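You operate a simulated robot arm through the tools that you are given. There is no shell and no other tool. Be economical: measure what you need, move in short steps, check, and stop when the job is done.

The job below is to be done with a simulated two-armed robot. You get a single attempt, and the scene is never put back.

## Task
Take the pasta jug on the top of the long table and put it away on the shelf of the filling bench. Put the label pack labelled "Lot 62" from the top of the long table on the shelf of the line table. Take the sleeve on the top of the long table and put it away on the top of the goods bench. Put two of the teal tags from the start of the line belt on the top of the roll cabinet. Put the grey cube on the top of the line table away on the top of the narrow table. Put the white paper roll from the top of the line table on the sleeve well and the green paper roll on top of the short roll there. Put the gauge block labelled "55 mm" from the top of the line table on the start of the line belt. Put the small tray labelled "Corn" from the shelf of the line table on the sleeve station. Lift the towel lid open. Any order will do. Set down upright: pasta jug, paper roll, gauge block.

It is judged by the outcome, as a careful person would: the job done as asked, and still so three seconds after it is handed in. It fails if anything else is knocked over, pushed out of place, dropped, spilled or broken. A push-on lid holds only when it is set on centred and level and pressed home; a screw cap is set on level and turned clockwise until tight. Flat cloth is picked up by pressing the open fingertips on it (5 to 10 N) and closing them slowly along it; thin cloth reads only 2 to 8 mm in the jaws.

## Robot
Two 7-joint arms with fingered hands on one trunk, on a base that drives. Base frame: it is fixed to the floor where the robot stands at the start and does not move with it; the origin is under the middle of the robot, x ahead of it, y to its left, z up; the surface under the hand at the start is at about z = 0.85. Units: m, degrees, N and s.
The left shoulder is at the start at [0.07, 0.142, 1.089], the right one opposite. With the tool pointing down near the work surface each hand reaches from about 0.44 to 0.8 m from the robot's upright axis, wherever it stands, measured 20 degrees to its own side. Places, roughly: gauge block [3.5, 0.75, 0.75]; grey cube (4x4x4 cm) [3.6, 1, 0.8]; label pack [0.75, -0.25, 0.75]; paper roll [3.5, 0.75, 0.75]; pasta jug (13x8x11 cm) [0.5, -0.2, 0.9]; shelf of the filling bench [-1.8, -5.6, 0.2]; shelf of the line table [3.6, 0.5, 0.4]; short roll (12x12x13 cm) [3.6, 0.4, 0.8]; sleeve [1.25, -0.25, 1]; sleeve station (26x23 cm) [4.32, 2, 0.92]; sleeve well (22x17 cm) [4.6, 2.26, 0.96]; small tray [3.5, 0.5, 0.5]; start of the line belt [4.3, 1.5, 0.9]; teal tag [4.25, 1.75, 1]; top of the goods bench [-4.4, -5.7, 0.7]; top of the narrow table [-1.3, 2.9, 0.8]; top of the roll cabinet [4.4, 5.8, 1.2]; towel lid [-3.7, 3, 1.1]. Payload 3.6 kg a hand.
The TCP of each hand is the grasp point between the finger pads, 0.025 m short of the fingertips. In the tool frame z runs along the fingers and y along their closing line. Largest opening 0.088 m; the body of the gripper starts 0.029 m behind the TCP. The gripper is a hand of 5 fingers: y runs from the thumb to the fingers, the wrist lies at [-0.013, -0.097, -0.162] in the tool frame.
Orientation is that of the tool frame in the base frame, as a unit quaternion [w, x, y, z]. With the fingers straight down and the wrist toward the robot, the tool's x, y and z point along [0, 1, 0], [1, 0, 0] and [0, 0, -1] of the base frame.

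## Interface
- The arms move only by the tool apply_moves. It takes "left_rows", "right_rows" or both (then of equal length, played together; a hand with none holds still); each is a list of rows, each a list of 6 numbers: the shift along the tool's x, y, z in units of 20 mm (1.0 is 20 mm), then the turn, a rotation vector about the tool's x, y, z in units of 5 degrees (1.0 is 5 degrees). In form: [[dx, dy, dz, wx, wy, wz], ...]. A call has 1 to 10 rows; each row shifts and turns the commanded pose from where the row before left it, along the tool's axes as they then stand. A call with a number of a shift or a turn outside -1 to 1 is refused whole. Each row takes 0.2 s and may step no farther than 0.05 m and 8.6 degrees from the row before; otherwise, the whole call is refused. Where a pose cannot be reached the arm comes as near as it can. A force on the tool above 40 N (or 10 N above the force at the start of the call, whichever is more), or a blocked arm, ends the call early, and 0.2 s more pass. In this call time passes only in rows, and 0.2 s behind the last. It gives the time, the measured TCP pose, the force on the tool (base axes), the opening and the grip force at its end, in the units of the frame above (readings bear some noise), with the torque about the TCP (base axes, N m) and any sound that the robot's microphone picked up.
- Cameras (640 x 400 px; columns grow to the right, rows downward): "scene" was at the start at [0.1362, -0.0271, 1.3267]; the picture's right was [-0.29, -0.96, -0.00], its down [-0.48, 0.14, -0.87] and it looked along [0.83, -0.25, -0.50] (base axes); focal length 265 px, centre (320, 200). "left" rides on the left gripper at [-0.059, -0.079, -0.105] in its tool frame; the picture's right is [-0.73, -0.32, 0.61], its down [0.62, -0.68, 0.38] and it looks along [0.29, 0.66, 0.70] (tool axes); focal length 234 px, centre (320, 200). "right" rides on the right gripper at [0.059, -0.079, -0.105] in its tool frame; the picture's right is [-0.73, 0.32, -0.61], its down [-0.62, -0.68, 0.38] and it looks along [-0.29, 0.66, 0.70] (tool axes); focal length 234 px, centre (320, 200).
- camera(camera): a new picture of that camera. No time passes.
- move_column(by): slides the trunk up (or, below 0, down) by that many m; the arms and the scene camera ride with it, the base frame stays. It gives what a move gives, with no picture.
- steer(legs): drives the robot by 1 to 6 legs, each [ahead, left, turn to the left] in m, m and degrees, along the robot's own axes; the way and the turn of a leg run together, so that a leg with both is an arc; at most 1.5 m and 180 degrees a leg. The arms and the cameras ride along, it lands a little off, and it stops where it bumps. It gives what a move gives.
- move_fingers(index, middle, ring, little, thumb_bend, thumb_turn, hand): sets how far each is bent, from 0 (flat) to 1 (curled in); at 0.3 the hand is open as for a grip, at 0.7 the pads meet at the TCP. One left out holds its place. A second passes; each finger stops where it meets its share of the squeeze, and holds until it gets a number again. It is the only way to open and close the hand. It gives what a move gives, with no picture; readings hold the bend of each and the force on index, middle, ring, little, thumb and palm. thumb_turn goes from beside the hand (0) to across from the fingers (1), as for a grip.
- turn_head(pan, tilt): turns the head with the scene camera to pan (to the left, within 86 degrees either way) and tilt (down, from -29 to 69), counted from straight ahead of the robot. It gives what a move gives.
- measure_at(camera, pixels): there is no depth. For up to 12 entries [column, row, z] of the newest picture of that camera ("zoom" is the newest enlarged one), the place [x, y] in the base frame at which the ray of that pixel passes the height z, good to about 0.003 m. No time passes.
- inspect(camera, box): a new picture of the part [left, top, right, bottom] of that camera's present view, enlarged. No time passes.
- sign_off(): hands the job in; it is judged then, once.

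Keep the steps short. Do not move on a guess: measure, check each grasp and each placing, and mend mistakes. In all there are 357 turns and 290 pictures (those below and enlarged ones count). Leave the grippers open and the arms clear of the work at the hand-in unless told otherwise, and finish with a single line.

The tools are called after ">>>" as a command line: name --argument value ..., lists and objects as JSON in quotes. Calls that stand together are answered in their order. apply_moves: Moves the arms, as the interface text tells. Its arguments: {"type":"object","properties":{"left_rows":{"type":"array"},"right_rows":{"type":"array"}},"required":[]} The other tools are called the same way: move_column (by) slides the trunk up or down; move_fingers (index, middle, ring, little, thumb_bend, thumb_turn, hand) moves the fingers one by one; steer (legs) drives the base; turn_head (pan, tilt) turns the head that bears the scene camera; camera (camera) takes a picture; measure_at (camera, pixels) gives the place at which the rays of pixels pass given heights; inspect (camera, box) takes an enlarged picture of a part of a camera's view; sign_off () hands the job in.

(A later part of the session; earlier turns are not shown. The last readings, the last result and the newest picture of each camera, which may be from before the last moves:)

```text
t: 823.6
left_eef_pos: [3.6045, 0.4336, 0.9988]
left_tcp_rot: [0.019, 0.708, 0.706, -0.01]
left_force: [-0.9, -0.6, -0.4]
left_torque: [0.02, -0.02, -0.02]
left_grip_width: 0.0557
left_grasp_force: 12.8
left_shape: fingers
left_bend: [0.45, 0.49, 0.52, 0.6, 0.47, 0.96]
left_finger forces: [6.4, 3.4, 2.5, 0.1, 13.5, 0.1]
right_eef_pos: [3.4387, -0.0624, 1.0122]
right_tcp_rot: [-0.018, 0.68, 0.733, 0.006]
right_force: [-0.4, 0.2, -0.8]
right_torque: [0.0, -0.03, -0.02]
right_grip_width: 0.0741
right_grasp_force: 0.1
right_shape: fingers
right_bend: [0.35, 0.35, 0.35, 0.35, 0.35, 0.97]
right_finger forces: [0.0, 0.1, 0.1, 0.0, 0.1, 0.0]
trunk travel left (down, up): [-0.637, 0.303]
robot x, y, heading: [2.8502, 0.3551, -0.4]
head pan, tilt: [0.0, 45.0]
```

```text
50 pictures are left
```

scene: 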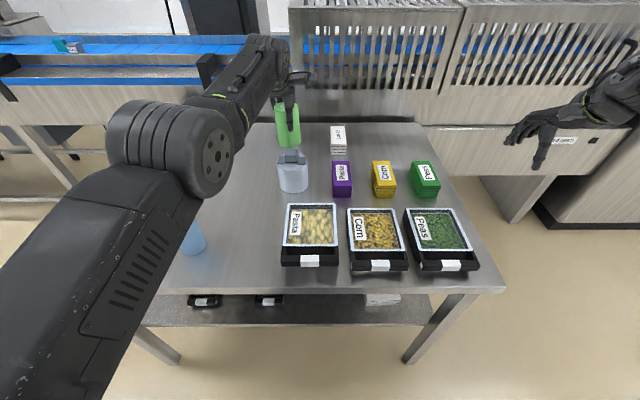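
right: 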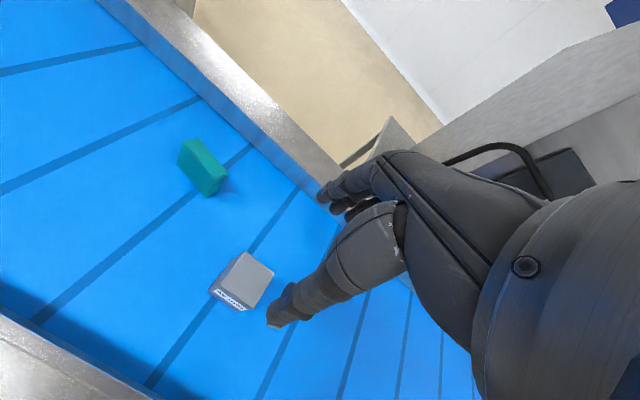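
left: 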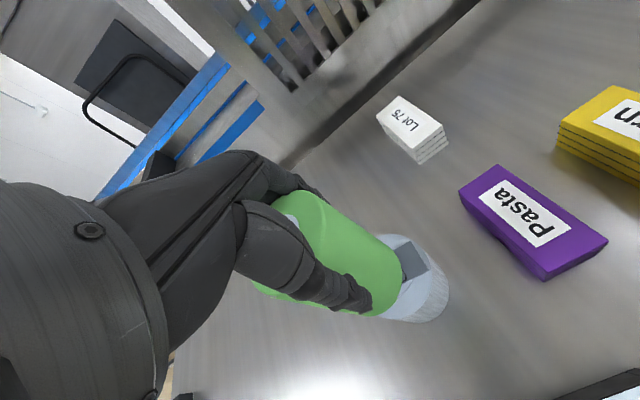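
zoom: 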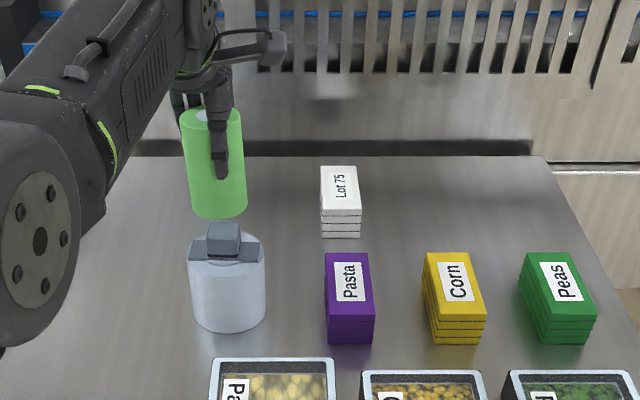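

>>> measure_at --camera "zoom" --pixels '[[224, 228, 0.885], [224, 228, 0.875], [208, 226, 0.885], [241, 226, 0.885], [224, 236, 0.885], [224, 221, 0.885], [228, 333, 0.755], [188, 275, 0.8], [265, 275, 0.8], [219, 219, 0.924], [191, 205, 0.924], [246, 205, 0.924]]'

>>> inspect --camera "left" --box '[360, 210, 480, 340]'

```text
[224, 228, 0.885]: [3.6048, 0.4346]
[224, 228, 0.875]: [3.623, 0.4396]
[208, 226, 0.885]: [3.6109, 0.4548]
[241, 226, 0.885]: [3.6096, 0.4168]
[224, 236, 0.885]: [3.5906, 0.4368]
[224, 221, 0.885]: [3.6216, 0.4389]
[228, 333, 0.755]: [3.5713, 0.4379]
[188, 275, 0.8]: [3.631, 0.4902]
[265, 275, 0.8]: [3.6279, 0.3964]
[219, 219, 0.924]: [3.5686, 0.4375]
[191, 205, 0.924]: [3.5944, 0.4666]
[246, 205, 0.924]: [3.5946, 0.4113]
```

```text
3.08 times, centred on (420, 275) of left
```

zoom: 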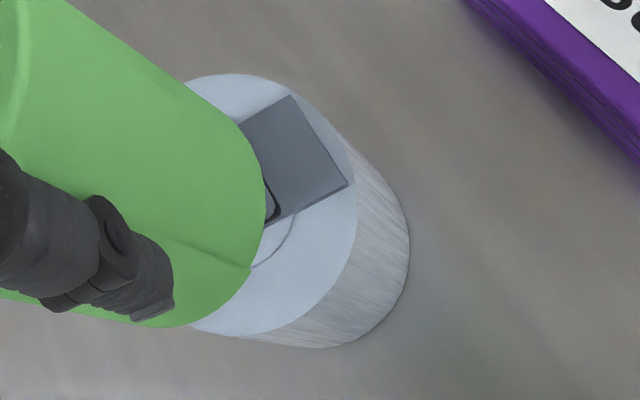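

>>> camera --camera "right"

```text
48 pictures are left
```

right: 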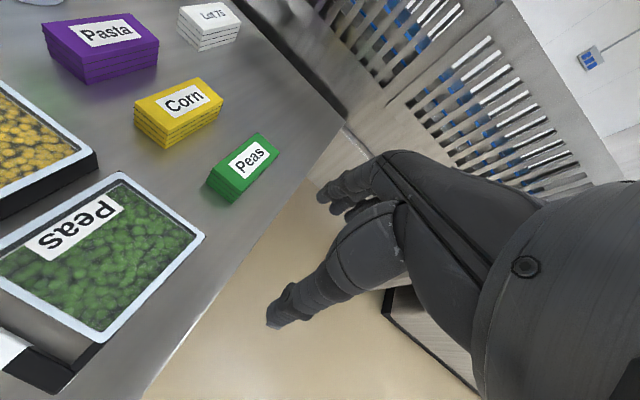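

Block top is at about (3.600, 0.439, 0.885) and the roll axis at (3.598, 0.439): aligned. I lower with the trunk.

>>> move_column --by -0.03

>>> inspect --camera "scene" --box '[250, 80, 350, 205]'

>>> inspect --camera "left" --box '[340, 190, 480, 340]'

```text
t: 824.3
left_eef_pos: [3.6048, 0.4339, 0.969]
left_tcp_rot: [0.019, 0.707, 0.707, -0.01]
left_force: [-0.1, 0.0, 0.0]
left_torque: [-0.01, 0.04, 0.03]
left_grip_width: 0.0558
left_grasp_force: 12.6
left_shape: fingers
left_bend: [0.45, 0.49, 0.52, 0.6, 0.47, 0.96]
left_finger forces: [6.4, 3.4, 2.5, 0.1, 13.6, 0.0]
right_eef_pos: [3.4388, -0.0622, 0.9813]
right_tcp_rot: [-0.018, 0.68, 0.733, 0.006]
right_force: [-0.6, -0.1, 0.2]
right_torque: [0.02, -0.03, 0.03]
right_grip_width: 0.074
right_grasp_force: 0.0
right_shape: fingers
right_bend: [0.35, 0.35, 0.35, 0.35, 0.35, 0.97]
right_finger forces: [0.0, 0.0, 0.1, 0.0, 0.0, 0.0]
trunk travel left (down, up): [-0.607, 0.333]
robot x, y, heading: [2.85, 0.3611, -0.3]
head pan, tilt: [0.0, 45.0]
```

```text
3.20 times, centred on (300, 142) of scene
```

zoom: 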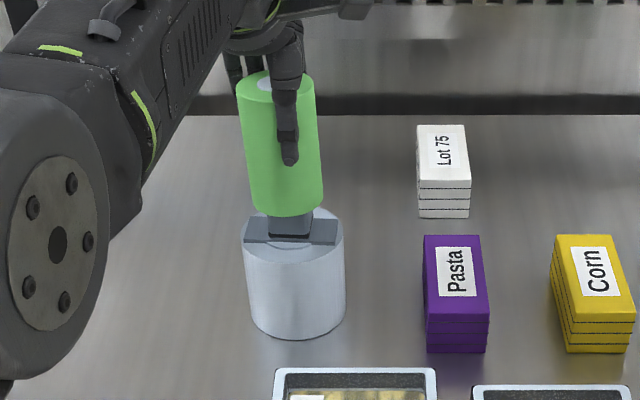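

```text
2.67 times, centred on (410, 265) of left
```

zoom: 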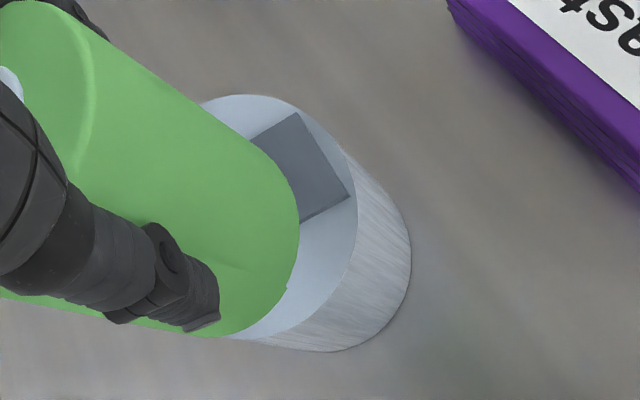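

>>> move_column --by -0.008

>>> move_column --by -0.004

```text
t: 824.9
left_eef_pos: [3.605, 0.4337, 0.9615]
left_tcp_rot: [0.02, 0.708, 0.706, -0.01]
left_force: [-0.1, -0.6, -1.3]
left_torque: [0.0, -0.02, 0.0]
left_grip_width: 0.0557
left_grasp_force: 13.1
left_shape: fingers
left_bend: [0.45, 0.49, 0.52, 0.6, 0.47, 0.96]
left_finger forces: [6.4, 3.4, 2.5, 0.0, 13.6, 0.0]
right_eef_pos: [3.4389, -0.0617, 0.9741]
right_tcp_rot: [-0.018, 0.68, 0.733, 0.006]
right_force: [-0.3, -0.2, 0.8]
right_torque: [0.0, 0.02, 0.02]
right_grip_width: 0.0739
right_grasp_force: 0.1
right_shape: fingers
right_bend: [0.35, 0.35, 0.35, 0.35, 0.35, 0.97]
right_finger forces: [0.1, 0.0, 0.1, 0.0, 0.0, 0.0]
trunk travel left (down, up): [-0.599, 0.341]
robot x, y, heading: [2.8501, 0.36, -0.1]
head pan, tilt: [0.0, 45.0]
```

```text
t: 825.4
left_eef_pos: [3.6044, 0.4334, 0.9565]
left_tcp_rot: [0.019, 0.708, 0.706, -0.011]
left_force: [-0.3, 0.5, -0.9]
left_torque: [0.0, 0.02, 0.0]
left_grip_width: 0.0559
left_grasp_force: 12.9
left_shape: fingers
left_bend: [0.45, 0.49, 0.52, 0.6, 0.47, 0.96]
left_finger forces: [6.4, 3.5, 2.4, 0.1, 13.6, 0.1]
right_eef_pos: [3.4385, -0.063, 0.97]
right_tcp_rot: [-0.019, 0.68, 0.733, 0.006]
right_force: [0.5, 0.2, 0.0]
right_torque: [0.02, 0.03, -0.01]
right_grip_width: 0.0742
right_grasp_force: 0.0
right_shape: fingers
right_bend: [0.35, 0.35, 0.35, 0.35, 0.35, 0.97]
right_finger forces: [0.1, 0.0, 0.0, 0.0, 0.0, 0.0]
trunk travel left (down, up): [-0.595, 0.345]
robot x, y, heading: [2.8488, 0.3552, -0.1]
head pan, tilt: [0.0, 45.0]
```

>>> move_column --by -0.004

>>> move_column --by -0.004

>>> inspect --camera "scene" --box '[250, 80, 350, 205]'

```text
t: 826.0
left_eef_pos: [3.6036, 0.4321, 0.9537]
left_tcp_rot: [0.02, 0.708, 0.706, -0.009]
left_force: [-0.7, -1.3, 7.1]
left_torque: [0.07, -0.13, -0.01]
left_grip_width: 0.0553
left_grasp_force: 15.7
left_shape: fingers
left_bend: [0.45, 0.49, 0.52, 0.6, 0.47, 0.96]
left_finger forces: [7.2, 3.9, 2.8, 0.0, 16.6, 0.0]
right_eef_pos: [3.4383, -0.0631, 0.9667]
right_tcp_rot: [-0.017, 0.68, 0.733, 0.007]
right_force: [-0.2, -0.1, 0.3]
right_torque: [-0.01, 0.05, -0.02]
right_grip_width: 0.0742
right_grasp_force: 0.0
right_shape: fingers
right_bend: [0.35, 0.35, 0.35, 0.35, 0.35, 0.97]
right_finger forces: [0.1, 0.1, 0.0, 0.0, 0.0, 0.0]
trunk travel left (down, up): [-0.591, 0.349]
robot x, y, heading: [2.8479, 0.3566, -0.3]
head pan, tilt: [0.0, 45.0]
```

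```text
t: 826.5
left_eef_pos: [3.603, 0.4311, 0.9528]
left_tcp_rot: [0.021, 0.708, 0.706, -0.008]
left_force: [-1.4, -3.2, 19.1]
left_torque: [0.19, -0.36, 0.0]
left_grip_width: 0.0557
left_grasp_force: 18.2
left_shape: fingers
left_bend: [0.45, 0.49, 0.52, 0.6, 0.48, 0.96]
left_finger forces: [8.6, 4.6, 3.5, 0.0, 19.5, 0.0]
right_eef_pos: [3.4359, -0.0626, 0.9644]
right_tcp_rot: [-0.017, 0.68, 0.733, 0.008]
right_force: [-0.2, -0.7, 0.2]
right_torque: [0.0, -0.02, 0.03]
right_grip_width: 0.0739
right_grasp_force: 0.1
right_shape: fingers
right_bend: [0.35, 0.35, 0.35, 0.35, 0.35, 0.97]
right_finger forces: [0.1, 0.1, 0.1, 0.1, 0.1, 0.0]
trunk travel left (down, up): [-0.587, 0.353]
robot x, y, heading: [2.8477, 0.3554, -0.1]
head pan, tilt: [0.0, 45.0]
```

```text
3.20 times, centred on (300, 142) of scene
```

zoom: 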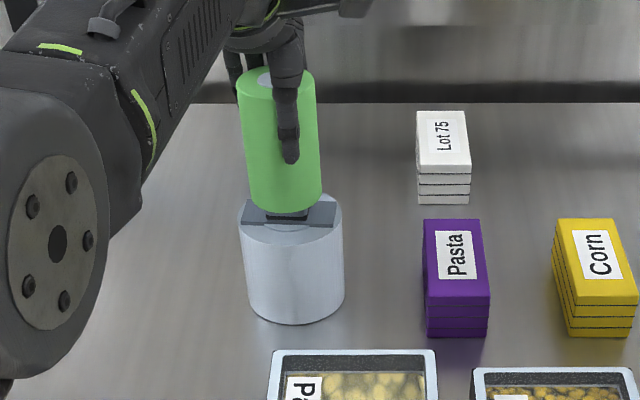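

Contact at z≈0.879; the torque suggests the block centre is ~1 cm farther. I rise 6 mm and shift +11 mm in x before setting down.

>>> move_column --by 0.012

>>> apply_moves --left_rows '[[0, 0.3, 0, 0, 0, 0], [0, 0.25, 0, 0, 0, 0], [0, 0, 0, 0, 0, 0]]'

>>> inspect --camera "left" --box '[340, 190, 480, 340]'

```text
t: 827.1
left_eef_pos: [3.6047, 0.4338, 0.9597]
left_tcp_rot: [0.019, 0.708, 0.706, -0.011]
left_force: [0.4, -0.3, -0.8]
left_torque: [-0.01, -0.01, 0.01]
left_grip_width: 0.0552
left_grasp_force: 12.8
left_shape: fingers
left_bend: [0.45, 0.49, 0.52, 0.6, 0.48, 0.96]
left_finger forces: [6.3, 3.4, 2.5, 0.1, 13.6, 0.0]
right_eef_pos: [3.4394, -0.0616, 0.9747]
right_tcp_rot: [-0.018, 0.68, 0.733, 0.007]
right_force: [0.5, -0.1, 0.2]
right_torque: [0.02, 0.02, 0.03]
right_grip_width: 0.0737
right_grasp_force: 0.1
right_shape: fingers
right_bend: [0.35, 0.35, 0.35, 0.35, 0.35, 0.97]
right_finger forces: [0.1, 0.0, 0.0, 0.2, 0.0, 0.1]
trunk travel left (down, up): [-0.599, 0.341]
robot x, y, heading: [2.8499, 0.36, -0.0]
head pan, tilt: [0.0, 45.0]
```

```text
t: 827.9
left_eef_pos: [3.6068, 0.4348, 0.9601]
left_tcp_rot: [0.018, 0.708, 0.706, -0.01]
left_force: [-0.1, -0.2, -0.8]
left_torque: [-0.02, 0.01, -0.02]
left_grip_width: 0.0557
left_grasp_force: 13.1
left_shape: fingers
left_bend: [0.45, 0.49, 0.52, 0.6, 0.48, 0.96]
left_finger forces: [6.3, 3.5, 2.4, 0.0, 13.6, 0.0]
left hand out of reach, approached as far as the arm can: row 1, 2
right_eef_pos: [3.4391, -0.0616, 0.974]
right_tcp_rot: [-0.018, 0.68, 0.733, 0.006]
right_force: [0.6, -0.3, 0.0]
right_torque: [-0.01, 0.0, 0.0]
right_grip_width: 0.0735
right_grasp_force: 0.1
right_shape: fingers
right_bend: [0.35, 0.35, 0.35, 0.35, 0.35, 0.97]
right_finger forces: [0.0, 0.0, 0.0, 0.0, 0.0, 0.1]
trunk travel left (down, up): [-0.599, 0.341]
robot x, y, heading: [2.8548, 0.3585, -0.3]
head pan, tilt: [0.0, 45.0]
```

```text
2.67 times, centred on (410, 265) of left
```

zoom: 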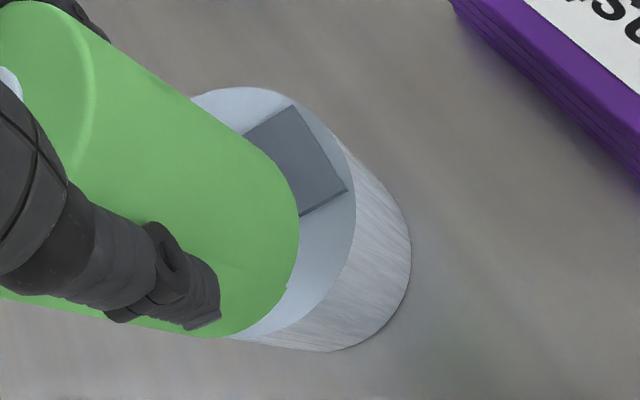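

>>> steer --legs '[[0.01, 0.0, 0]]'

>>> camera --camera "scene"

>>> inspect --camera "scene" --box '[260, 95, 330, 185]'

```text
t: 828.6
left_eef_pos: [3.6143, 0.4336, 0.9606]
left_tcp_rot: [0.02, 0.708, 0.706, -0.01]
left_force: [-0.2, -0.2, -0.3]
left_torque: [-0.03, -0.02, -0.05]
left_grip_width: 0.0555
left_grasp_force: 12.8
left_shape: fingers
left_bend: [0.45, 0.49, 0.52, 0.6, 0.48, 0.96]
left_finger forces: [6.3, 3.4, 2.4, 0.0, 13.6, 0.0]
right_eef_pos: [3.4471, -0.0628, 0.9758]
right_tcp_rot: [-0.017, 0.68, 0.733, 0.007]
right_force: [0.5, 0.0, -0.2]
right_torque: [-0.01, -0.03, -0.03]
right_grip_width: 0.074
right_grasp_force: 0.0
right_shape: fingers
right_bend: [0.35, 0.35, 0.35, 0.35, 0.35, 0.97]
right_finger forces: [0.0, 0.0, 0.0, 0.0, 0.1, 0.0]
trunk travel left (down, up): [-0.599, 0.341]
robot x, y, heading: [2.864, 0.358, -0.3]
head pan, tilt: [0.0, 45.0]
```

```text
43 pictures are left
```

scene: 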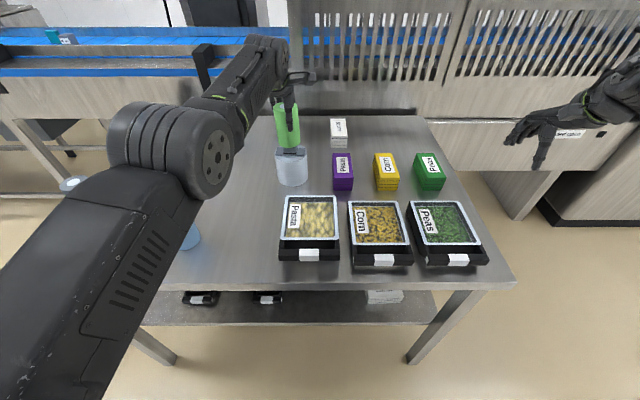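

```text
4.44 times, centred on (295, 140) of scene
```

zoom: 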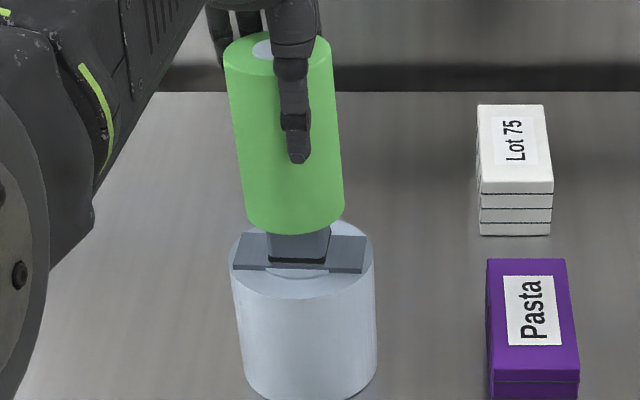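

>>> measure_at --camera "zoom" --pixels '[[295, 234, 0.886], [246, 205, 0.886], [344, 200, 0.886], [305, 299, 0.84], [231, 270, 0.84], [375, 258, 0.84], [305, 299, 0.83], [231, 270, 0.83], [298, 262, 0.84], [268, 235, 0.879], [330, 233, 0.879]]'

```text
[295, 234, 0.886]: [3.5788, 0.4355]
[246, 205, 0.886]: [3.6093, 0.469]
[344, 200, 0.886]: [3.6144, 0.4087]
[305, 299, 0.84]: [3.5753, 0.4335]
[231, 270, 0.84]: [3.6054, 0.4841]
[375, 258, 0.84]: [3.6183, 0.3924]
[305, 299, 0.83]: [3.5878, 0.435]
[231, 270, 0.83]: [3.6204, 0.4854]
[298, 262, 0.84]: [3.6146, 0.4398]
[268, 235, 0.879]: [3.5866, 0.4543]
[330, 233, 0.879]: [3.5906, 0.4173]
```

Roll centre now ≈3.609 vs block ≈3.61–3.615. I lower onto it.

>>> move_column --by -0.008

>>> move_column --by -0.004

```text
t: 829.2
left_eef_pos: [3.6148, 0.4345, 0.954]
left_tcp_rot: [0.021, 0.707, 0.707, -0.01]
left_force: [-0.5, -1.9, 8.7]
left_torque: [0.12, -0.15, -0.02]
left_grip_width: 0.0553
left_grasp_force: 14.7
left_shape: fingers
left_bend: [0.45, 0.49, 0.52, 0.6, 0.48, 0.96]
left_finger forces: [7.6, 3.7, 2.9, 0.1, 15.8, 0.1]
right_eef_pos: [3.4474, -0.0631, 0.9655]
right_tcp_rot: [-0.018, 0.68, 0.733, 0.007]
right_force: [0.3, -0.5, 0.5]
right_torque: [0.02, -0.03, -0.02]
right_grip_width: 0.0739
right_grasp_force: 0.1
right_shape: fingers
right_bend: [0.35, 0.35, 0.35, 0.35, 0.35, 0.97]
right_finger forces: [0.0, 0.1, 0.1, 0.1, 0.1, 0.1]
trunk travel left (down, up): [-0.591, 0.349]
robot x, y, heading: [2.8608, 0.3576, 0.1]
head pan, tilt: [0.0, 45.0]
```

```text
t: 829.7
left_eef_pos: [3.613, 0.4335, 0.952]
left_tcp_rot: [0.021, 0.708, 0.706, -0.008]
left_force: [-0.2, -2.6, 19.9]
left_torque: [0.24, -0.42, -0.08]
left_grip_width: 0.0552
left_grasp_force: 18.2
left_shape: fingers
left_bend: [0.45, 0.49, 0.51, 0.6, 0.48, 0.96]
left_finger forces: [9.1, 4.7, 3.8, 0.1, 18.9, 0.1]
right_eef_pos: [3.4461, -0.064, 0.9623]
right_tcp_rot: [-0.017, 0.68, 0.733, 0.007]
right_force: [-0.6, -0.2, -0.1]
right_torque: [-0.02, -0.02, -0.03]
right_grip_width: 0.0741
right_grasp_force: 0.0
right_shape: fingers
right_bend: [0.35, 0.35, 0.35, 0.35, 0.35, 0.97]
right_finger forces: [0.1, 0.0, 0.0, 0.1, 0.0, 0.1]
trunk travel left (down, up): [-0.587, 0.353]
robot x, y, heading: [2.8573, 0.3585, -0.1]
head pan, tilt: [0.0, 45.0]
```

The torque indicates the block centre is still ~1 cm farther in x (≈3.62). One more correction.

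>>> move_column --by 0.012

>>> steer --legs '[[0.011, 0.0, 0]]'

>>> move_column --by -0.008

>>> move_column --by -0.004

>>> inspect --camera "scene" --box '[260, 85, 340, 185]'

```text
t: 830.3
left_eef_pos: [3.6151, 0.4342, 0.9588]
left_tcp_rot: [0.018, 0.707, 0.707, -0.011]
left_force: [0.3, -0.7, 0.2]
left_torque: [0.01, 0.0, -0.01]
left_grip_width: 0.0549
left_grasp_force: 12.9
left_shape: fingers
left_bend: [0.45, 0.49, 0.52, 0.6, 0.48, 0.96]
left_finger forces: [6.1, 3.4, 2.7, 0.0, 13.5, 0.0]
right_eef_pos: [3.4489, -0.0622, 0.9726]
right_tcp_rot: [-0.017, 0.681, 0.732, 0.007]
right_force: [0.1, -0.3, 0.0]
right_torque: [0.02, 0.01, 0.0]
right_grip_width: 0.0738
right_grasp_force: 0.1
right_shape: fingers
right_bend: [0.35, 0.35, 0.35, 0.35, 0.35, 0.97]
right_finger forces: [0.0, 0.1, 0.0, 0.1, 0.0, 0.0]
trunk travel left (down, up): [-0.599, 0.341]
robot x, y, heading: [2.8581, 0.3565, -0.1]
head pan, tilt: [0.0, 45.0]
```

```text
t: 831.1
left_eef_pos: [3.6256, 0.4347, 0.9609]
left_tcp_rot: [0.02, 0.708, 0.706, -0.01]
left_force: [0.4, 0.3, -0.9]
left_torque: [0.0, 0.03, 0.0]
left_grip_width: 0.0554
left_grasp_force: 13.3
left_shape: fingers
left_bend: [0.45, 0.49, 0.52, 0.6, 0.48, 0.96]
left_finger forces: [6.1, 3.4, 2.5, 0.1, 13.5, 0.0]
right_eef_pos: [3.4583, -0.0624, 0.9749]
right_tcp_rot: [-0.018, 0.68, 0.733, 0.007]
right_force: [-0.2, -0.5, -0.1]
right_torque: [0.03, 0.0, 0.0]
right_grip_width: 0.0741
right_grasp_force: 0.0
right_shape: fingers
right_bend: [0.35, 0.35, 0.35, 0.35, 0.35, 0.97]
right_finger forces: [0.0, 0.1, 0.1, 0.1, 0.1, 0.0]
trunk travel left (down, up): [-0.599, 0.341]
robot x, y, heading: [2.8701, 0.3568, -0.3]
head pan, tilt: [0.0, 45.0]
```

```text
t: 831.6
left_eef_pos: [3.6256, 0.4329, 0.9543]
left_tcp_rot: [0.021, 0.708, 0.706, -0.01]
left_force: [0.0, -2.0, 8.8]
left_torque: [0.07, -0.11, 0.05]
left_grip_width: 0.0555
left_grasp_force: 14.6
left_shape: fingers
left_bend: [0.45, 0.49, 0.52, 0.6, 0.48, 0.96]
left_finger forces: [7.4, 3.7, 2.9, 0.0, 15.6, 0.0]
right_eef_pos: [3.4575, -0.063, 0.9668]
right_tcp_rot: [-0.018, 0.68, 0.733, 0.007]
right_force: [-0.8, -0.9, -0.5]
right_torque: [-0.03, 0.0, -0.03]
right_grip_width: 0.0742
right_grasp_force: 0.0
right_shape: fingers
right_bend: [0.35, 0.35, 0.35, 0.35, 0.35, 0.97]
right_finger forces: [0.0, 0.1, 0.1, 0.1, 0.0, 0.0]
trunk travel left (down, up): [-0.591, 0.349]
robot x, y, heading: [2.8753, 0.3586, -0.2]
head pan, tilt: [0.0, 45.0]
```

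```text
t: 832.2
left_eef_pos: [3.6236, 0.4339, 0.9535]
left_tcp_rot: [0.022, 0.709, 0.705, -0.008]
left_force: [0.3, -3.1, 19.5]
left_torque: [0.24, -0.35, -0.05]
left_grip_width: 0.0551
left_grasp_force: 18.6
left_shape: fingers
left_bend: [0.45, 0.49, 0.51, 0.6, 0.48, 0.96]
left_finger forces: [9.5, 4.7, 3.8, 0.0, 18.8, 0.0]
right_eef_pos: [3.456, -0.0641, 0.9641]
right_tcp_rot: [-0.017, 0.68, 0.733, 0.008]
right_force: [-0.2, 0.2, 0.9]
right_torque: [0.01, -0.03, -0.02]
right_grip_width: 0.0738
right_grasp_force: 0.1
right_shape: fingers
right_bend: [0.35, 0.35, 0.35, 0.35, 0.35, 0.97]
right_finger forces: [0.0, 0.0, 0.0, 0.0, 0.0, 0.1]
trunk travel left (down, up): [-0.587, 0.353]
robot x, y, heading: [2.8728, 0.3588, -0.5]
head pan, tilt: [0.0, 45.0]
```

```text
4.00 times, centred on (300, 135) of scene
```

zoom: 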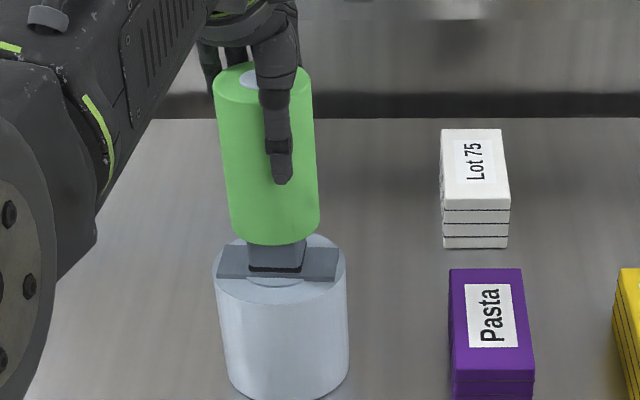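

Contact point now indicates near-centred. I ease the press, then open slowly.

>>> move_column --by 0.004

>>> move_fingers --hand "left" --index 0.4 --middle 0.43 --ring 0.45 --little 0.45 --thumb_bend 0.43

>>> inspect --camera "scene" --box '[260, 85, 340, 185]'

```text
t: 832.7
left_eef_pos: [3.624, 0.4341, 0.9536]
left_tcp_rot: [0.019, 0.708, 0.706, -0.01]
left_force: [1.4, -2.4, 11.4]
left_torque: [0.15, -0.32, -0.08]
left_grip_width: 0.0551
left_grasp_force: 15.5
left_shape: fingers
left_bend: [0.45, 0.49, 0.51, 0.6, 0.48, 0.96]
left_finger forces: [8.6, 4.2, 3.3, 0.1, 15.1, 0.0]
right_eef_pos: [3.4577, -0.0631, 0.9669]
right_tcp_rot: [-0.017, 0.68, 0.733, 0.008]
right_force: [-0.5, 0.6, 0.3]
right_torque: [0.01, 0.0, 0.01]
right_grip_width: 0.0741
right_grasp_force: 0.1
right_shape: fingers
right_bend: [0.35, 0.35, 0.35, 0.35, 0.35, 0.97]
right_finger forces: [0.1, 0.0, 0.0, 0.0, 0.0, 0.1]
trunk travel left (down, up): [-0.591, 0.349]
robot x, y, heading: [2.8693, 0.3609, -0.2]
head pan, tilt: [0.0, 45.0]
```

```text
t: 833.7
left_eef_pos: [3.6251, 0.4336, 0.9529]
left_tcp_rot: [0.02, 0.707, 0.707, -0.01]
left_force: [-1.0, -0.8, 3.5]
left_torque: [0.0, 0.06, 0.01]
left_grip_width: 0.0642
left_grasp_force: 3.7
left_shape: fingers
left_bend: [0.39, 0.43, 0.45, 0.45, 0.43, 0.97]
left_finger forces: [2.6, 0.0, 0.1, 0.0, 5.2, 0.0]
right_eef_pos: [3.4592, -0.063, 0.9667]
right_tcp_rot: [-0.018, 0.68, 0.733, 0.006]
right_force: [-0.8, -0.6, 0.1]
right_torque: [-0.04, 0.01, 0.03]
right_grip_width: 0.0742
right_grasp_force: 0.0
right_shape: fingers
right_bend: [0.35, 0.35, 0.35, 0.35, 0.35, 0.97]
right_finger forces: [0.0, 0.1, 0.0, 0.0, 0.0, 0.1]
trunk travel left (down, up): [-0.591, 0.349]
robot x, y, heading: [2.871, 0.3554, -0.2]
head pan, tilt: [0.0, 45.0]
```

```text
4.00 times, centred on (300, 135) of scene
```

zoom: 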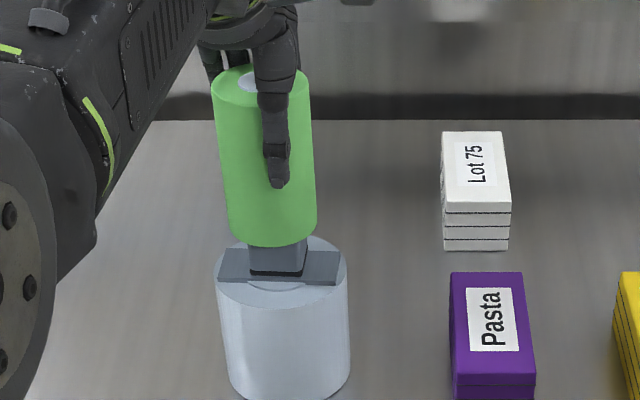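

>>> move_fingers --hand "left" --index 0.33 --middle 0.36 --ring 0.36 --little 0.36 --thumb_bend 0.36

>>> inspect --camera "scene" --box '[260, 85, 340, 185]'

```text
t: 834.7
left_eef_pos: [3.6263, 0.4349, 0.9519]
left_tcp_rot: [0.019, 0.708, 0.706, -0.01]
left_force: [-2.1, -1.3, 1.7]
left_torque: [-0.02, 0.03, 0.04]
left_grip_width: 0.0758
left_grasp_force: 0.8
left_shape: fingers
left_bend: [0.33, 0.36, 0.36, 0.36, 0.36, 0.97]
left_finger forces: [0.0, 0.0, 0.0, 0.1, 1.9, 0.0]
right_eef_pos: [3.4594, -0.0624, 0.9656]
right_tcp_rot: [-0.017, 0.68, 0.733, 0.006]
right_force: [-0.1, 0.6, 0.0]
right_torque: [0.01, 0.0, -0.02]
right_grip_width: 0.0738
right_grasp_force: 0.0
right_shape: fingers
right_bend: [0.35, 0.35, 0.35, 0.35, 0.35, 0.97]
right_finger forces: [0.0, 0.0, 0.0, 0.1, 0.0, 0.0]
trunk travel left (down, up): [-0.591, 0.349]
robot x, y, heading: [2.8744, 0.3601, -0.2]
head pan, tilt: [0.0, 45.0]
```

```text
4.00 times, centred on (300, 135) of scene
```

zoom: 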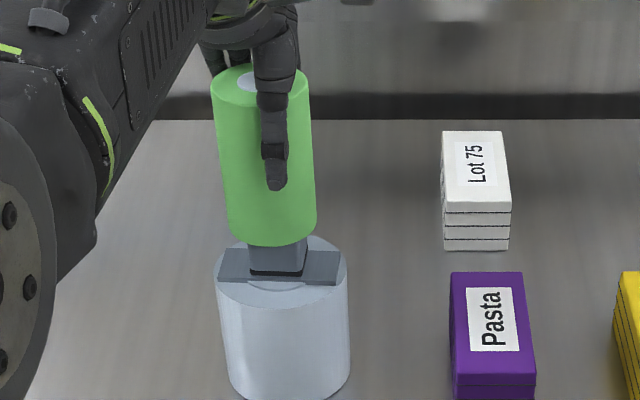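

>>> move_fingers --hand "left" --thumb_bend 0.34

>>> inspect --camera "left" --box '[220, 150, 480, 340]'

```text
t: 835.7
left_eef_pos: [3.6259, 0.4335, 0.952]
left_tcp_rot: [0.018, 0.708, 0.706, -0.011]
left_force: [-0.4, -0.2, 2.0]
left_torque: [0.02, 0.08, 0.01]
left_grip_width: 0.0774
left_grasp_force: 0.7
left_shape: fingers
left_bend: [0.33, 0.36, 0.36, 0.36, 0.34, 0.97]
left_finger forces: [0.0, 0.0, 0.0, 0.1, 1.3, 0.0]
right_eef_pos: [3.4587, -0.0621, 0.9673]
right_tcp_rot: [-0.019, 0.68, 0.733, 0.006]
right_force: [-0.6, 0.5, 0.5]
right_torque: [0.01, 0.03, 0.02]
right_grip_width: 0.0737
right_grasp_force: 0.0
right_shape: fingers
right_bend: [0.35, 0.35, 0.35, 0.35, 0.35, 0.97]
right_finger forces: [0.0, 0.0, 0.0, 0.1, 0.0, 0.0]
trunk travel left (down, up): [-0.591, 0.349]
robot x, y, heading: [2.8737, 0.3563, -0.0]
head pan, tilt: [0.0, 45.0]
```

```text
2.11 times, centred on (350, 245) of left
```

zoom: 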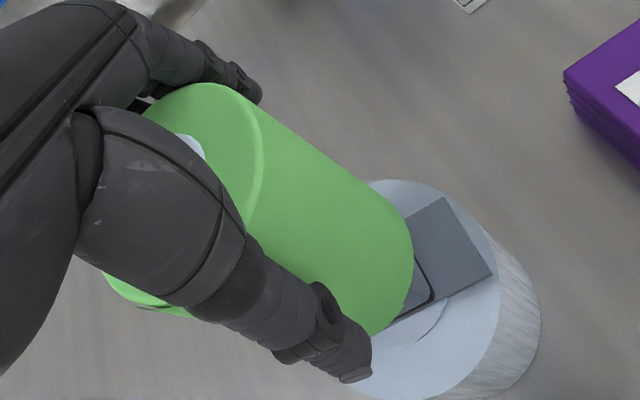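

>>> apply_moves --left_rows '[[0, -0.2, 0, 0, 0, 0], [0, 0, 0, 0, 0, 0]]'

>>> inspect --camera "scene" --box '[260, 85, 340, 185]'

```text
t: 836.3
left_eef_pos: [3.626, 0.4354, 0.953]
left_tcp_rot: [0.019, 0.708, 0.706, -0.01]
left_force: [-0.7, 0.1, 0.9]
left_torque: [0.03, 0.02, -0.01]
left_grip_width: 0.0774
left_grasp_force: 0.8
left_shape: fingers
left_bend: [0.33, 0.36, 0.36, 0.36, 0.34, 0.97]
left_finger forces: [0.0, 0.1, 0.0, 0.0, 1.3, 0.0]
left hand out of reach, approached as far as the arm can: row 1
right_eef_pos: [3.4589, -0.0628, 0.9664]
right_tcp_rot: [-0.018, 0.68, 0.733, 0.007]
right_force: [0.5, -0.1, -0.5]
right_torque: [0.01, 0.01, -0.02]
right_grip_width: 0.074
right_grasp_force: 0.0
right_shape: fingers
right_bend: [0.35, 0.35, 0.35, 0.35, 0.35, 0.97]
right_finger forces: [0.0, 0.1, 0.0, 0.0, 0.0, 0.1]
trunk travel left (down, up): [-0.591, 0.349]
robot x, y, heading: [2.8723, 0.3556, -0.3]
head pan, tilt: [0.0, 45.0]
```

```text
4.00 times, centred on (300, 135) of scene
```

zoom: 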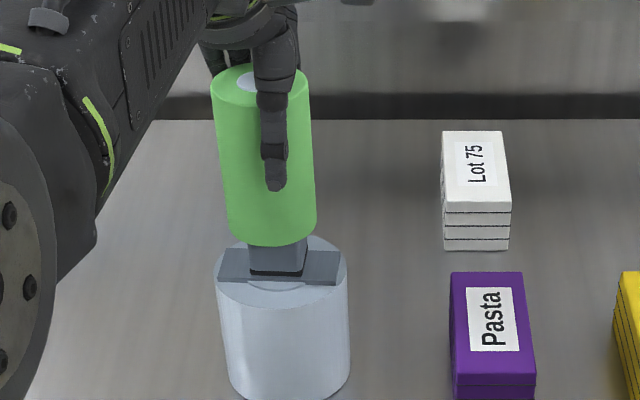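

>>> apply_moves --left_rows '[[0, -0.4, 0, 0, 0, 0], [0, -0.2, 0, 0, 0, 0], [0, 0, 0, 0, 0, 0]]'

>>> inspect --camera "scene" --box '[260, 85, 340, 185]'

```text
t: 837.1
left_eef_pos: [3.6257, 0.434, 0.9537]
left_tcp_rot: [0.019, 0.708, 0.706, -0.01]
left_force: [-0.9, 0.0, 2.0]
left_torque: [0.02, 0.0, 0.04]
left_grip_width: 0.0772
left_grasp_force: 0.6
left_shape: fingers
left_bend: [0.33, 0.36, 0.36, 0.36, 0.34, 0.97]
left_finger forces: [0.0, 0.0, 0.1, 0.1, 1.5, 0.0]
left hand out of reach, approached as far as the arm can: row 1, 2
right_eef_pos: [3.4584, -0.0614, 0.9662]
right_tcp_rot: [-0.017, 0.679, 0.734, 0.006]
right_force: [-0.4, -0.9, -0.1]
right_torque: [0.01, 0.0, 0.0]
right_grip_width: 0.0738
right_grasp_force: 0.1
right_shape: fingers
right_bend: [0.35, 0.35, 0.35, 0.35, 0.35, 0.97]
right_finger forces: [0.1, 0.0, 0.1, 0.0, 0.1, 0.0]
trunk travel left (down, up): [-0.591, 0.349]
robot x, y, heading: [2.8705, 0.355, -0.2]
head pan, tilt: [0.0, 45.0]
```

```text
4.00 times, centred on (300, 135) of scene
```

zoom: 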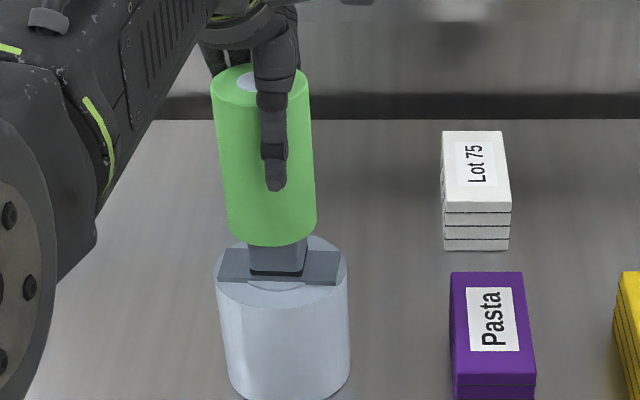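

>>> move_fingers --hand "left" --index 0.28 --middle 0.28 --ring 0.28 --little 0.28 --thumb_bend 0.22

>>> inspect --camera "scene" --box '[260, 85, 340, 185]'

```text
t: 838.1
left_eef_pos: [3.6264, 0.4336, 0.9522]
left_tcp_rot: [0.02, 0.708, 0.706, -0.011]
left_force: [0.8, 0.0, -0.2]
left_torque: [0.02, -0.01, -0.03]
left_grip_width: 0.0926
left_grasp_force: 0.1
left_shape: fingers
left_bend: [0.28, 0.28, 0.28, 0.28, 0.22, 0.97]
left_finger forces: [0.0, 0.0, 0.0, 0.1, 0.2, 0.0]
right_eef_pos: [3.4586, -0.0632, 0.966]
right_tcp_rot: [-0.017, 0.68, 0.733, 0.007]
right_force: [0.4, 0.0, -0.5]
right_torque: [0.03, -0.02, -0.02]
right_grip_width: 0.0737
right_grasp_force: 0.1
right_shape: fingers
right_bend: [0.35, 0.35, 0.35, 0.35, 0.35, 0.97]
right_finger forces: [0.0, 0.0, 0.0, 0.0, 0.0, 0.0]
trunk travel left (down, up): [-0.591, 0.349]
robot x, y, heading: [2.8727, 0.358, 0.0]
head pan, tilt: [0.0, 45.0]
```

```text
4.00 times, centred on (300, 135) of scene
```

zoom: 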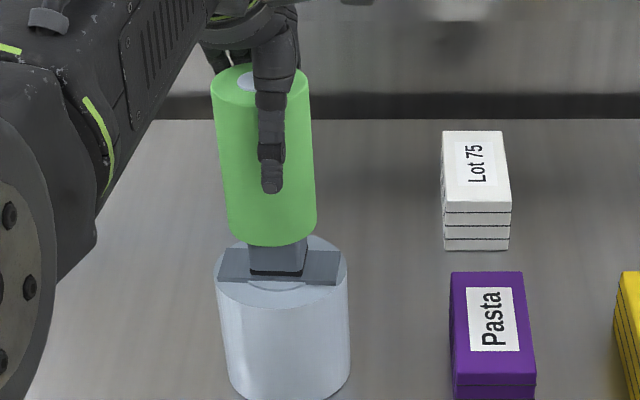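

The green roll stands by itself. I rise straight up.

>>> move_column --by 0.15

>>> inspect --camera "scene" --box '[250, 110, 370, 240]'

```text
t: 839.9
left_eef_pos: [3.6263, 0.4346, 1.1029]
left_tcp_rot: [0.019, 0.708, 0.706, -0.01]
left_force: [0.4, 0.3, -1.1]
left_torque: [0.03, -0.02, -0.01]
left_grip_width: 0.0922
left_grasp_force: 0.1
left_shape: fingers
left_bend: [0.28, 0.28, 0.28, 0.28, 0.22, 0.97]
left_finger forces: [0.1, 0.0, 0.0, 0.0, 0.0, 0.0]
right_eef_pos: [3.4589, -0.0626, 1.1164]
right_tcp_rot: [-0.018, 0.68, 0.733, 0.006]
right_force: [1.0, -0.7, 0.0]
right_torque: [0.01, -0.02, 0.0]
right_grip_width: 0.0741
right_grasp_force: 0.0
right_shape: fingers
right_bend: [0.35, 0.35, 0.35, 0.35, 0.35, 0.97]
right_finger forces: [0.0, 0.0, 0.0, 0.1, 0.0, 0.0]
trunk travel left (down, up): [-0.741, 0.199]
robot x, y, heading: [2.8706, 0.3616, -0.2]
head pan, tilt: [0.0, 45.0]
```

```text
3.08 times, centred on (310, 175) of scene
```

zoom: 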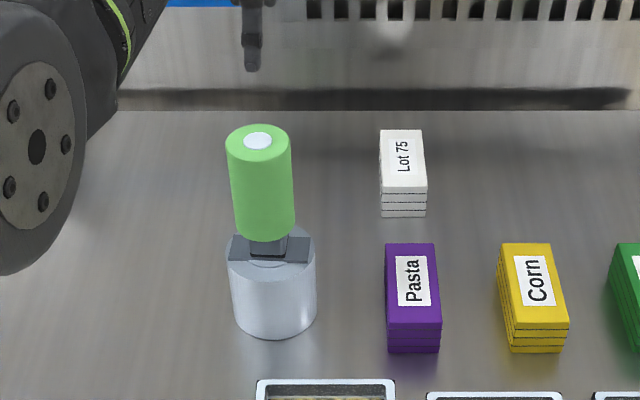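

Stack is stable. Last item: the grey cube. I move over it.

>>> steer --legs '[[0.0, 0.525, 0]]'

>>> move_fingers --hand "left" --index 0.34 --middle 0.34 --ring 0.34 --little 0.34 --thumb_bend 0.34

>>> camera --camera "left"

```text
t: 842.9
left_eef_pos: [3.6282, 0.9601, 1.1026]
left_tcp_rot: [0.019, 0.709, 0.705, -0.011]
left_force: [0.3, 0.0, 0.3]
left_torque: [-0.01, -0.02, 0.02]
left_grip_width: 0.0928
left_grasp_force: 0.1
left_shape: fingers
left_bend: [0.28, 0.28, 0.28, 0.28, 0.22, 0.97]
left_finger forces: [0.0, 0.1, 0.0, 0.1, 0.0, 0.1]
right_eef_pos: [3.4601, 0.465, 1.1156]
right_tcp_rot: [-0.019, 0.682, 0.731, 0.006]
right_force: [0.1, 0.2, 0.0]
right_torque: [0.0, 0.01, 0.0]
right_grip_width: 0.0737
right_grasp_force: 0.1
right_shape: fingers
right_bend: [0.35, 0.35, 0.35, 0.35, 0.35, 0.97]
right_finger forces: [0.0, 0.0, 0.0, 0.0, 0.1, 0.0]
trunk travel left (down, up): [-0.741, 0.199]
robot x, y, heading: [2.8705, 0.8872, -0.3]
head pan, tilt: [0.0, 45.0]
```

```text
t: 843.9
left_eef_pos: [3.6283, 0.9621, 1.1024]
left_tcp_rot: [0.019, 0.709, 0.705, -0.01]
left_force: [-0.6, 0.2, 1.2]
left_torque: [-0.03, 0.0, -0.01]
left_grip_width: 0.077
left_grasp_force: 0.1
left_shape: fingers
left_bend: [0.34, 0.34, 0.34, 0.34, 0.34, 0.97]
left_finger forces: [0.0, 0.0, 0.1, 0.1, 0.0, 0.1]
right_eef_pos: [3.4582, 0.4646, 1.1157]
right_tcp_rot: [-0.018, 0.681, 0.732, 0.006]
right_force: [0.2, 1.0, -0.4]
right_torque: [-0.04, -0.01, 0.01]
right_grip_width: 0.0739
right_grasp_force: 0.0
right_shape: fingers
right_bend: [0.35, 0.35, 0.35, 0.35, 0.35, 0.97]
right_finger forces: [0.0, 0.0, 0.0, 0.1, 0.1, 0.0]
trunk travel left (down, up): [-0.741, 0.199]
robot x, y, heading: [2.8713, 0.8869, -0.3]
head pan, tilt: [0.0, 45.0]
```

```text
33 pictures are left
```

left: 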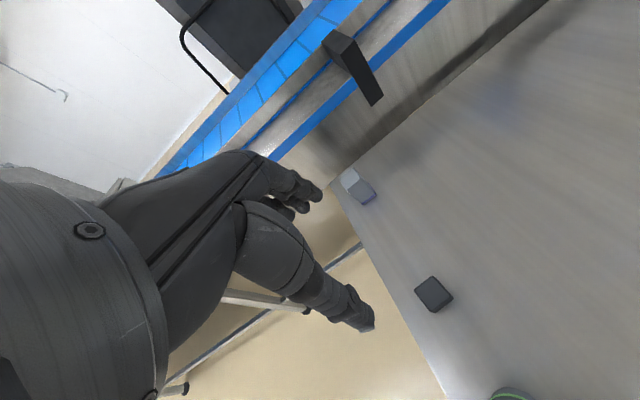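

>>> measure_at --camera "left" --pixels '[[414, 292, 0.795], [432, 276, 0.795], [453, 295, 0.795], [434, 311, 0.795]]'

```text
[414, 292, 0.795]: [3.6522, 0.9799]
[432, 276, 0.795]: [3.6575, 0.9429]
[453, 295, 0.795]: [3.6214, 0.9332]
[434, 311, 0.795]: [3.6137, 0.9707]
```

>>> apply_moves --right_rows '[[0, -0.3, -1, 0, 0, 0], [0, -0.3, -1, 0, 0, 0], [0, -0.3, -1, 0, 0, 0], [0, -0.3, -1, 0, 0, 0], [0, -0.3, -1, 0, 0, 0], [0, -0.3, -1, 0, 0, 0], [0, 0, -1, 0, 0, 0], [0, 0, -1, 0, 0, 0], [0, 0, -1, 0, 0, 0]]'

>>> steer --legs '[[0.008, -0.005, 0]]'

>>> move_column --by -0.24

>>> camera --camera "left"

```text
t: 845.9
left_eef_pos: [3.6277, 0.961, 1.1028]
left_tcp_rot: [0.02, 0.709, 0.705, -0.011]
left_force: [0.2, 0.8, -0.3]
left_torque: [0.01, 0.01, -0.03]
left_grip_width: 0.0768
left_grasp_force: 0.1
left_shape: fingers
left_bend: [0.34, 0.34, 0.34, 0.34, 0.34, 0.97]
left_finger forces: [0.1, 0.0, 0.0, 0.0, 0.1, 0.0]
right_eef_pos: [3.4248, 0.4573, 1.2988]
right_tcp_rot: [-0.017, 0.681, 0.732, 0.007]
right_force: [0.2, -0.1, 0.0]
right_torque: [-0.03, -0.04, 0.0]
right_grip_width: 0.0739
right_grasp_force: 0.1
right_shape: fingers
right_bend: [0.35, 0.35, 0.35, 0.35, 0.35, 0.97]
right_finger forces: [0.0, 0.0, 0.1, 0.0, 0.0, 0.0]
trunk travel left (down, up): [-0.741, 0.199]
robot x, y, heading: [2.8724, 0.8912, -0.0]
head pan, tilt: [0.0, 45.0]
```

```text
t: 846.7
left_eef_pos: [3.6346, 0.957, 1.1039]
left_tcp_rot: [0.02, 0.708, 0.705, -0.01]
left_force: [0.2, 0.4, 0.5]
left_torque: [0.01, -0.02, 0.03]
left_grip_width: 0.077
left_grasp_force: 0.1
left_shape: fingers
left_bend: [0.34, 0.34, 0.34, 0.34, 0.34, 0.97]
left_finger forces: [0.1, 0.0, 0.0, 0.0, 0.0, 0.1]
right_eef_pos: [3.4316, 0.4547, 1.2998]
right_tcp_rot: [-0.016, 0.681, 0.732, 0.006]
right_force: [0.4, 0.4, 0.5]
right_torque: [0.02, 0.0, -0.04]
right_grip_width: 0.0739
right_grasp_force: 0.0
right_shape: fingers
right_bend: [0.35, 0.35, 0.35, 0.35, 0.35, 0.97]
right_finger forces: [0.0, 0.1, 0.0, 0.1, 0.0, 0.0]
trunk travel left (down, up): [-0.741, 0.199]
robot x, y, heading: [2.8785, 0.8838, -0.1]
head pan, tilt: [0.0, 45.0]
```

```text
t: 849.2
left_eef_pos: [3.6359, 0.9562, 0.8629]
left_tcp_rot: [0.02, 0.709, 0.705, -0.012]
left_force: [0.4, -0.5, -1.2]
left_torque: [-0.02, -0.02, 0.03]
left_grip_width: 0.077
left_grasp_force: 0.1
left_shape: fingers
left_bend: [0.34, 0.34, 0.34, 0.34, 0.34, 0.97]
left_finger forces: [0.1, 0.1, 0.0, 0.0, 0.0, 0.0]
right_eef_pos: [3.4344, 0.4517, 1.0591]
right_tcp_rot: [-0.018, 0.681, 0.732, 0.007]
right_force: [0.4, -0.2, 0.1]
right_torque: [0.02, 0.03, 0.0]
right_grip_width: 0.074
right_grasp_force: 0.0
right_shape: fingers
right_bend: [0.35, 0.35, 0.35, 0.35, 0.35, 0.97]
right_finger forces: [0.1, 0.0, 0.1, 0.0, 0.0, 0.0]
trunk travel left (down, up): [-0.501, 0.439]
robot x, y, heading: [2.883, 0.886, -0.3]
head pan, tilt: [0.0, 45.0]
```

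```text
32 pictures are left
```

left: 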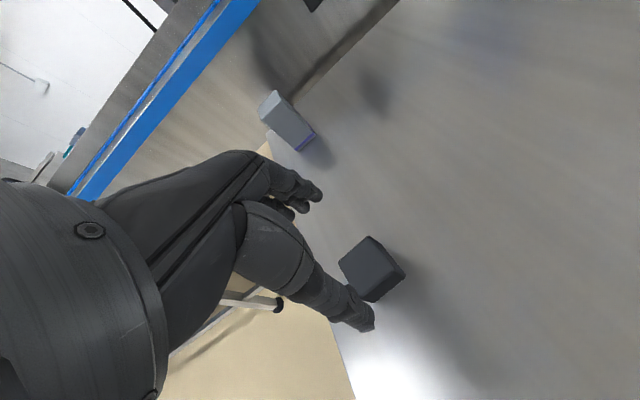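

>>> measure_at --camera "left" --pixels '[[340, 263, 0.795], [371, 236, 0.795], [398, 262, 0.795], [368, 290, 0.795]]'

>>> move_column --by -0.072

>>> move_fingers --hand "left" --index 0.6 --middle 0.6 --ring 0.6 --little 0.6 --thumb_bend 0.6

```text
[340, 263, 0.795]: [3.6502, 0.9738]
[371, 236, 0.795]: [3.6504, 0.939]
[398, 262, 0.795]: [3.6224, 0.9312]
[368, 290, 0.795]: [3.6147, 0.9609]
```

```text
t: 850.3
left_eef_pos: [3.636, 0.9557, 0.789]
left_tcp_rot: [0.02, 0.709, 0.705, -0.011]
left_force: [0.9, 0.2, 0.1]
left_torque: [0.01, -0.01, -0.01]
left_grip_width: 0.077
left_grasp_force: 0.1
left_shape: fingers
left_bend: [0.34, 0.34, 0.34, 0.34, 0.34, 0.97]
left_finger forces: [0.0, 0.0, 0.0, 0.0, 0.0, 0.0]
right_eef_pos: [3.4331, 0.4522, 0.9862]
right_tcp_rot: [-0.018, 0.681, 0.732, 0.007]
right_force: [-0.1, -0.1, 0.6]
right_torque: [-0.04, -0.02, 0.03]
right_grip_width: 0.074
right_grasp_force: 0.1
right_shape: fingers
right_bend: [0.35, 0.35, 0.35, 0.35, 0.35, 0.97]
right_finger forces: [0.0, 0.1, 0.0, 0.1, 0.0, 0.0]
trunk travel left (down, up): [-0.429, 0.511]
robot x, y, heading: [2.8772, 0.8835, -0.4]
head pan, tilt: [0.0, 45.0]
```

```text
t: 851.3
left_eef_pos: [3.6361, 0.9567, 0.7905]
left_tcp_rot: [0.02, 0.709, 0.704, -0.012]
left_force: [0.8, 0.8, 0.1]
left_torque: [0.02, 0.02, -0.05]
left_grip_width: 0.0342
left_grasp_force: 6.0
left_shape: fingers
left_bend: [0.55, 0.57, 0.58, 0.6, 0.54, 0.97]
left_finger forces: [3.0, 2.2, 1.0, 0.1, 5.3, 0.0]
right_eef_pos: [3.4339, 0.4519, 0.9859]
right_tcp_rot: [-0.018, 0.681, 0.732, 0.007]
right_force: [-0.8, -0.7, -0.5]
right_torque: [0.02, 0.02, -0.03]
right_grip_width: 0.0736
right_grasp_force: 0.1
right_shape: fingers
right_bend: [0.35, 0.35, 0.35, 0.35, 0.35, 0.97]
right_finger forces: [0.0, 0.0, 0.0, 0.0, 0.1, 0.0]
trunk travel left (down, up): [-0.429, 0.511]
robot x, y, heading: [2.8896, 0.8833, -0.4]
head pan, tilt: [0.0, 45.0]
```

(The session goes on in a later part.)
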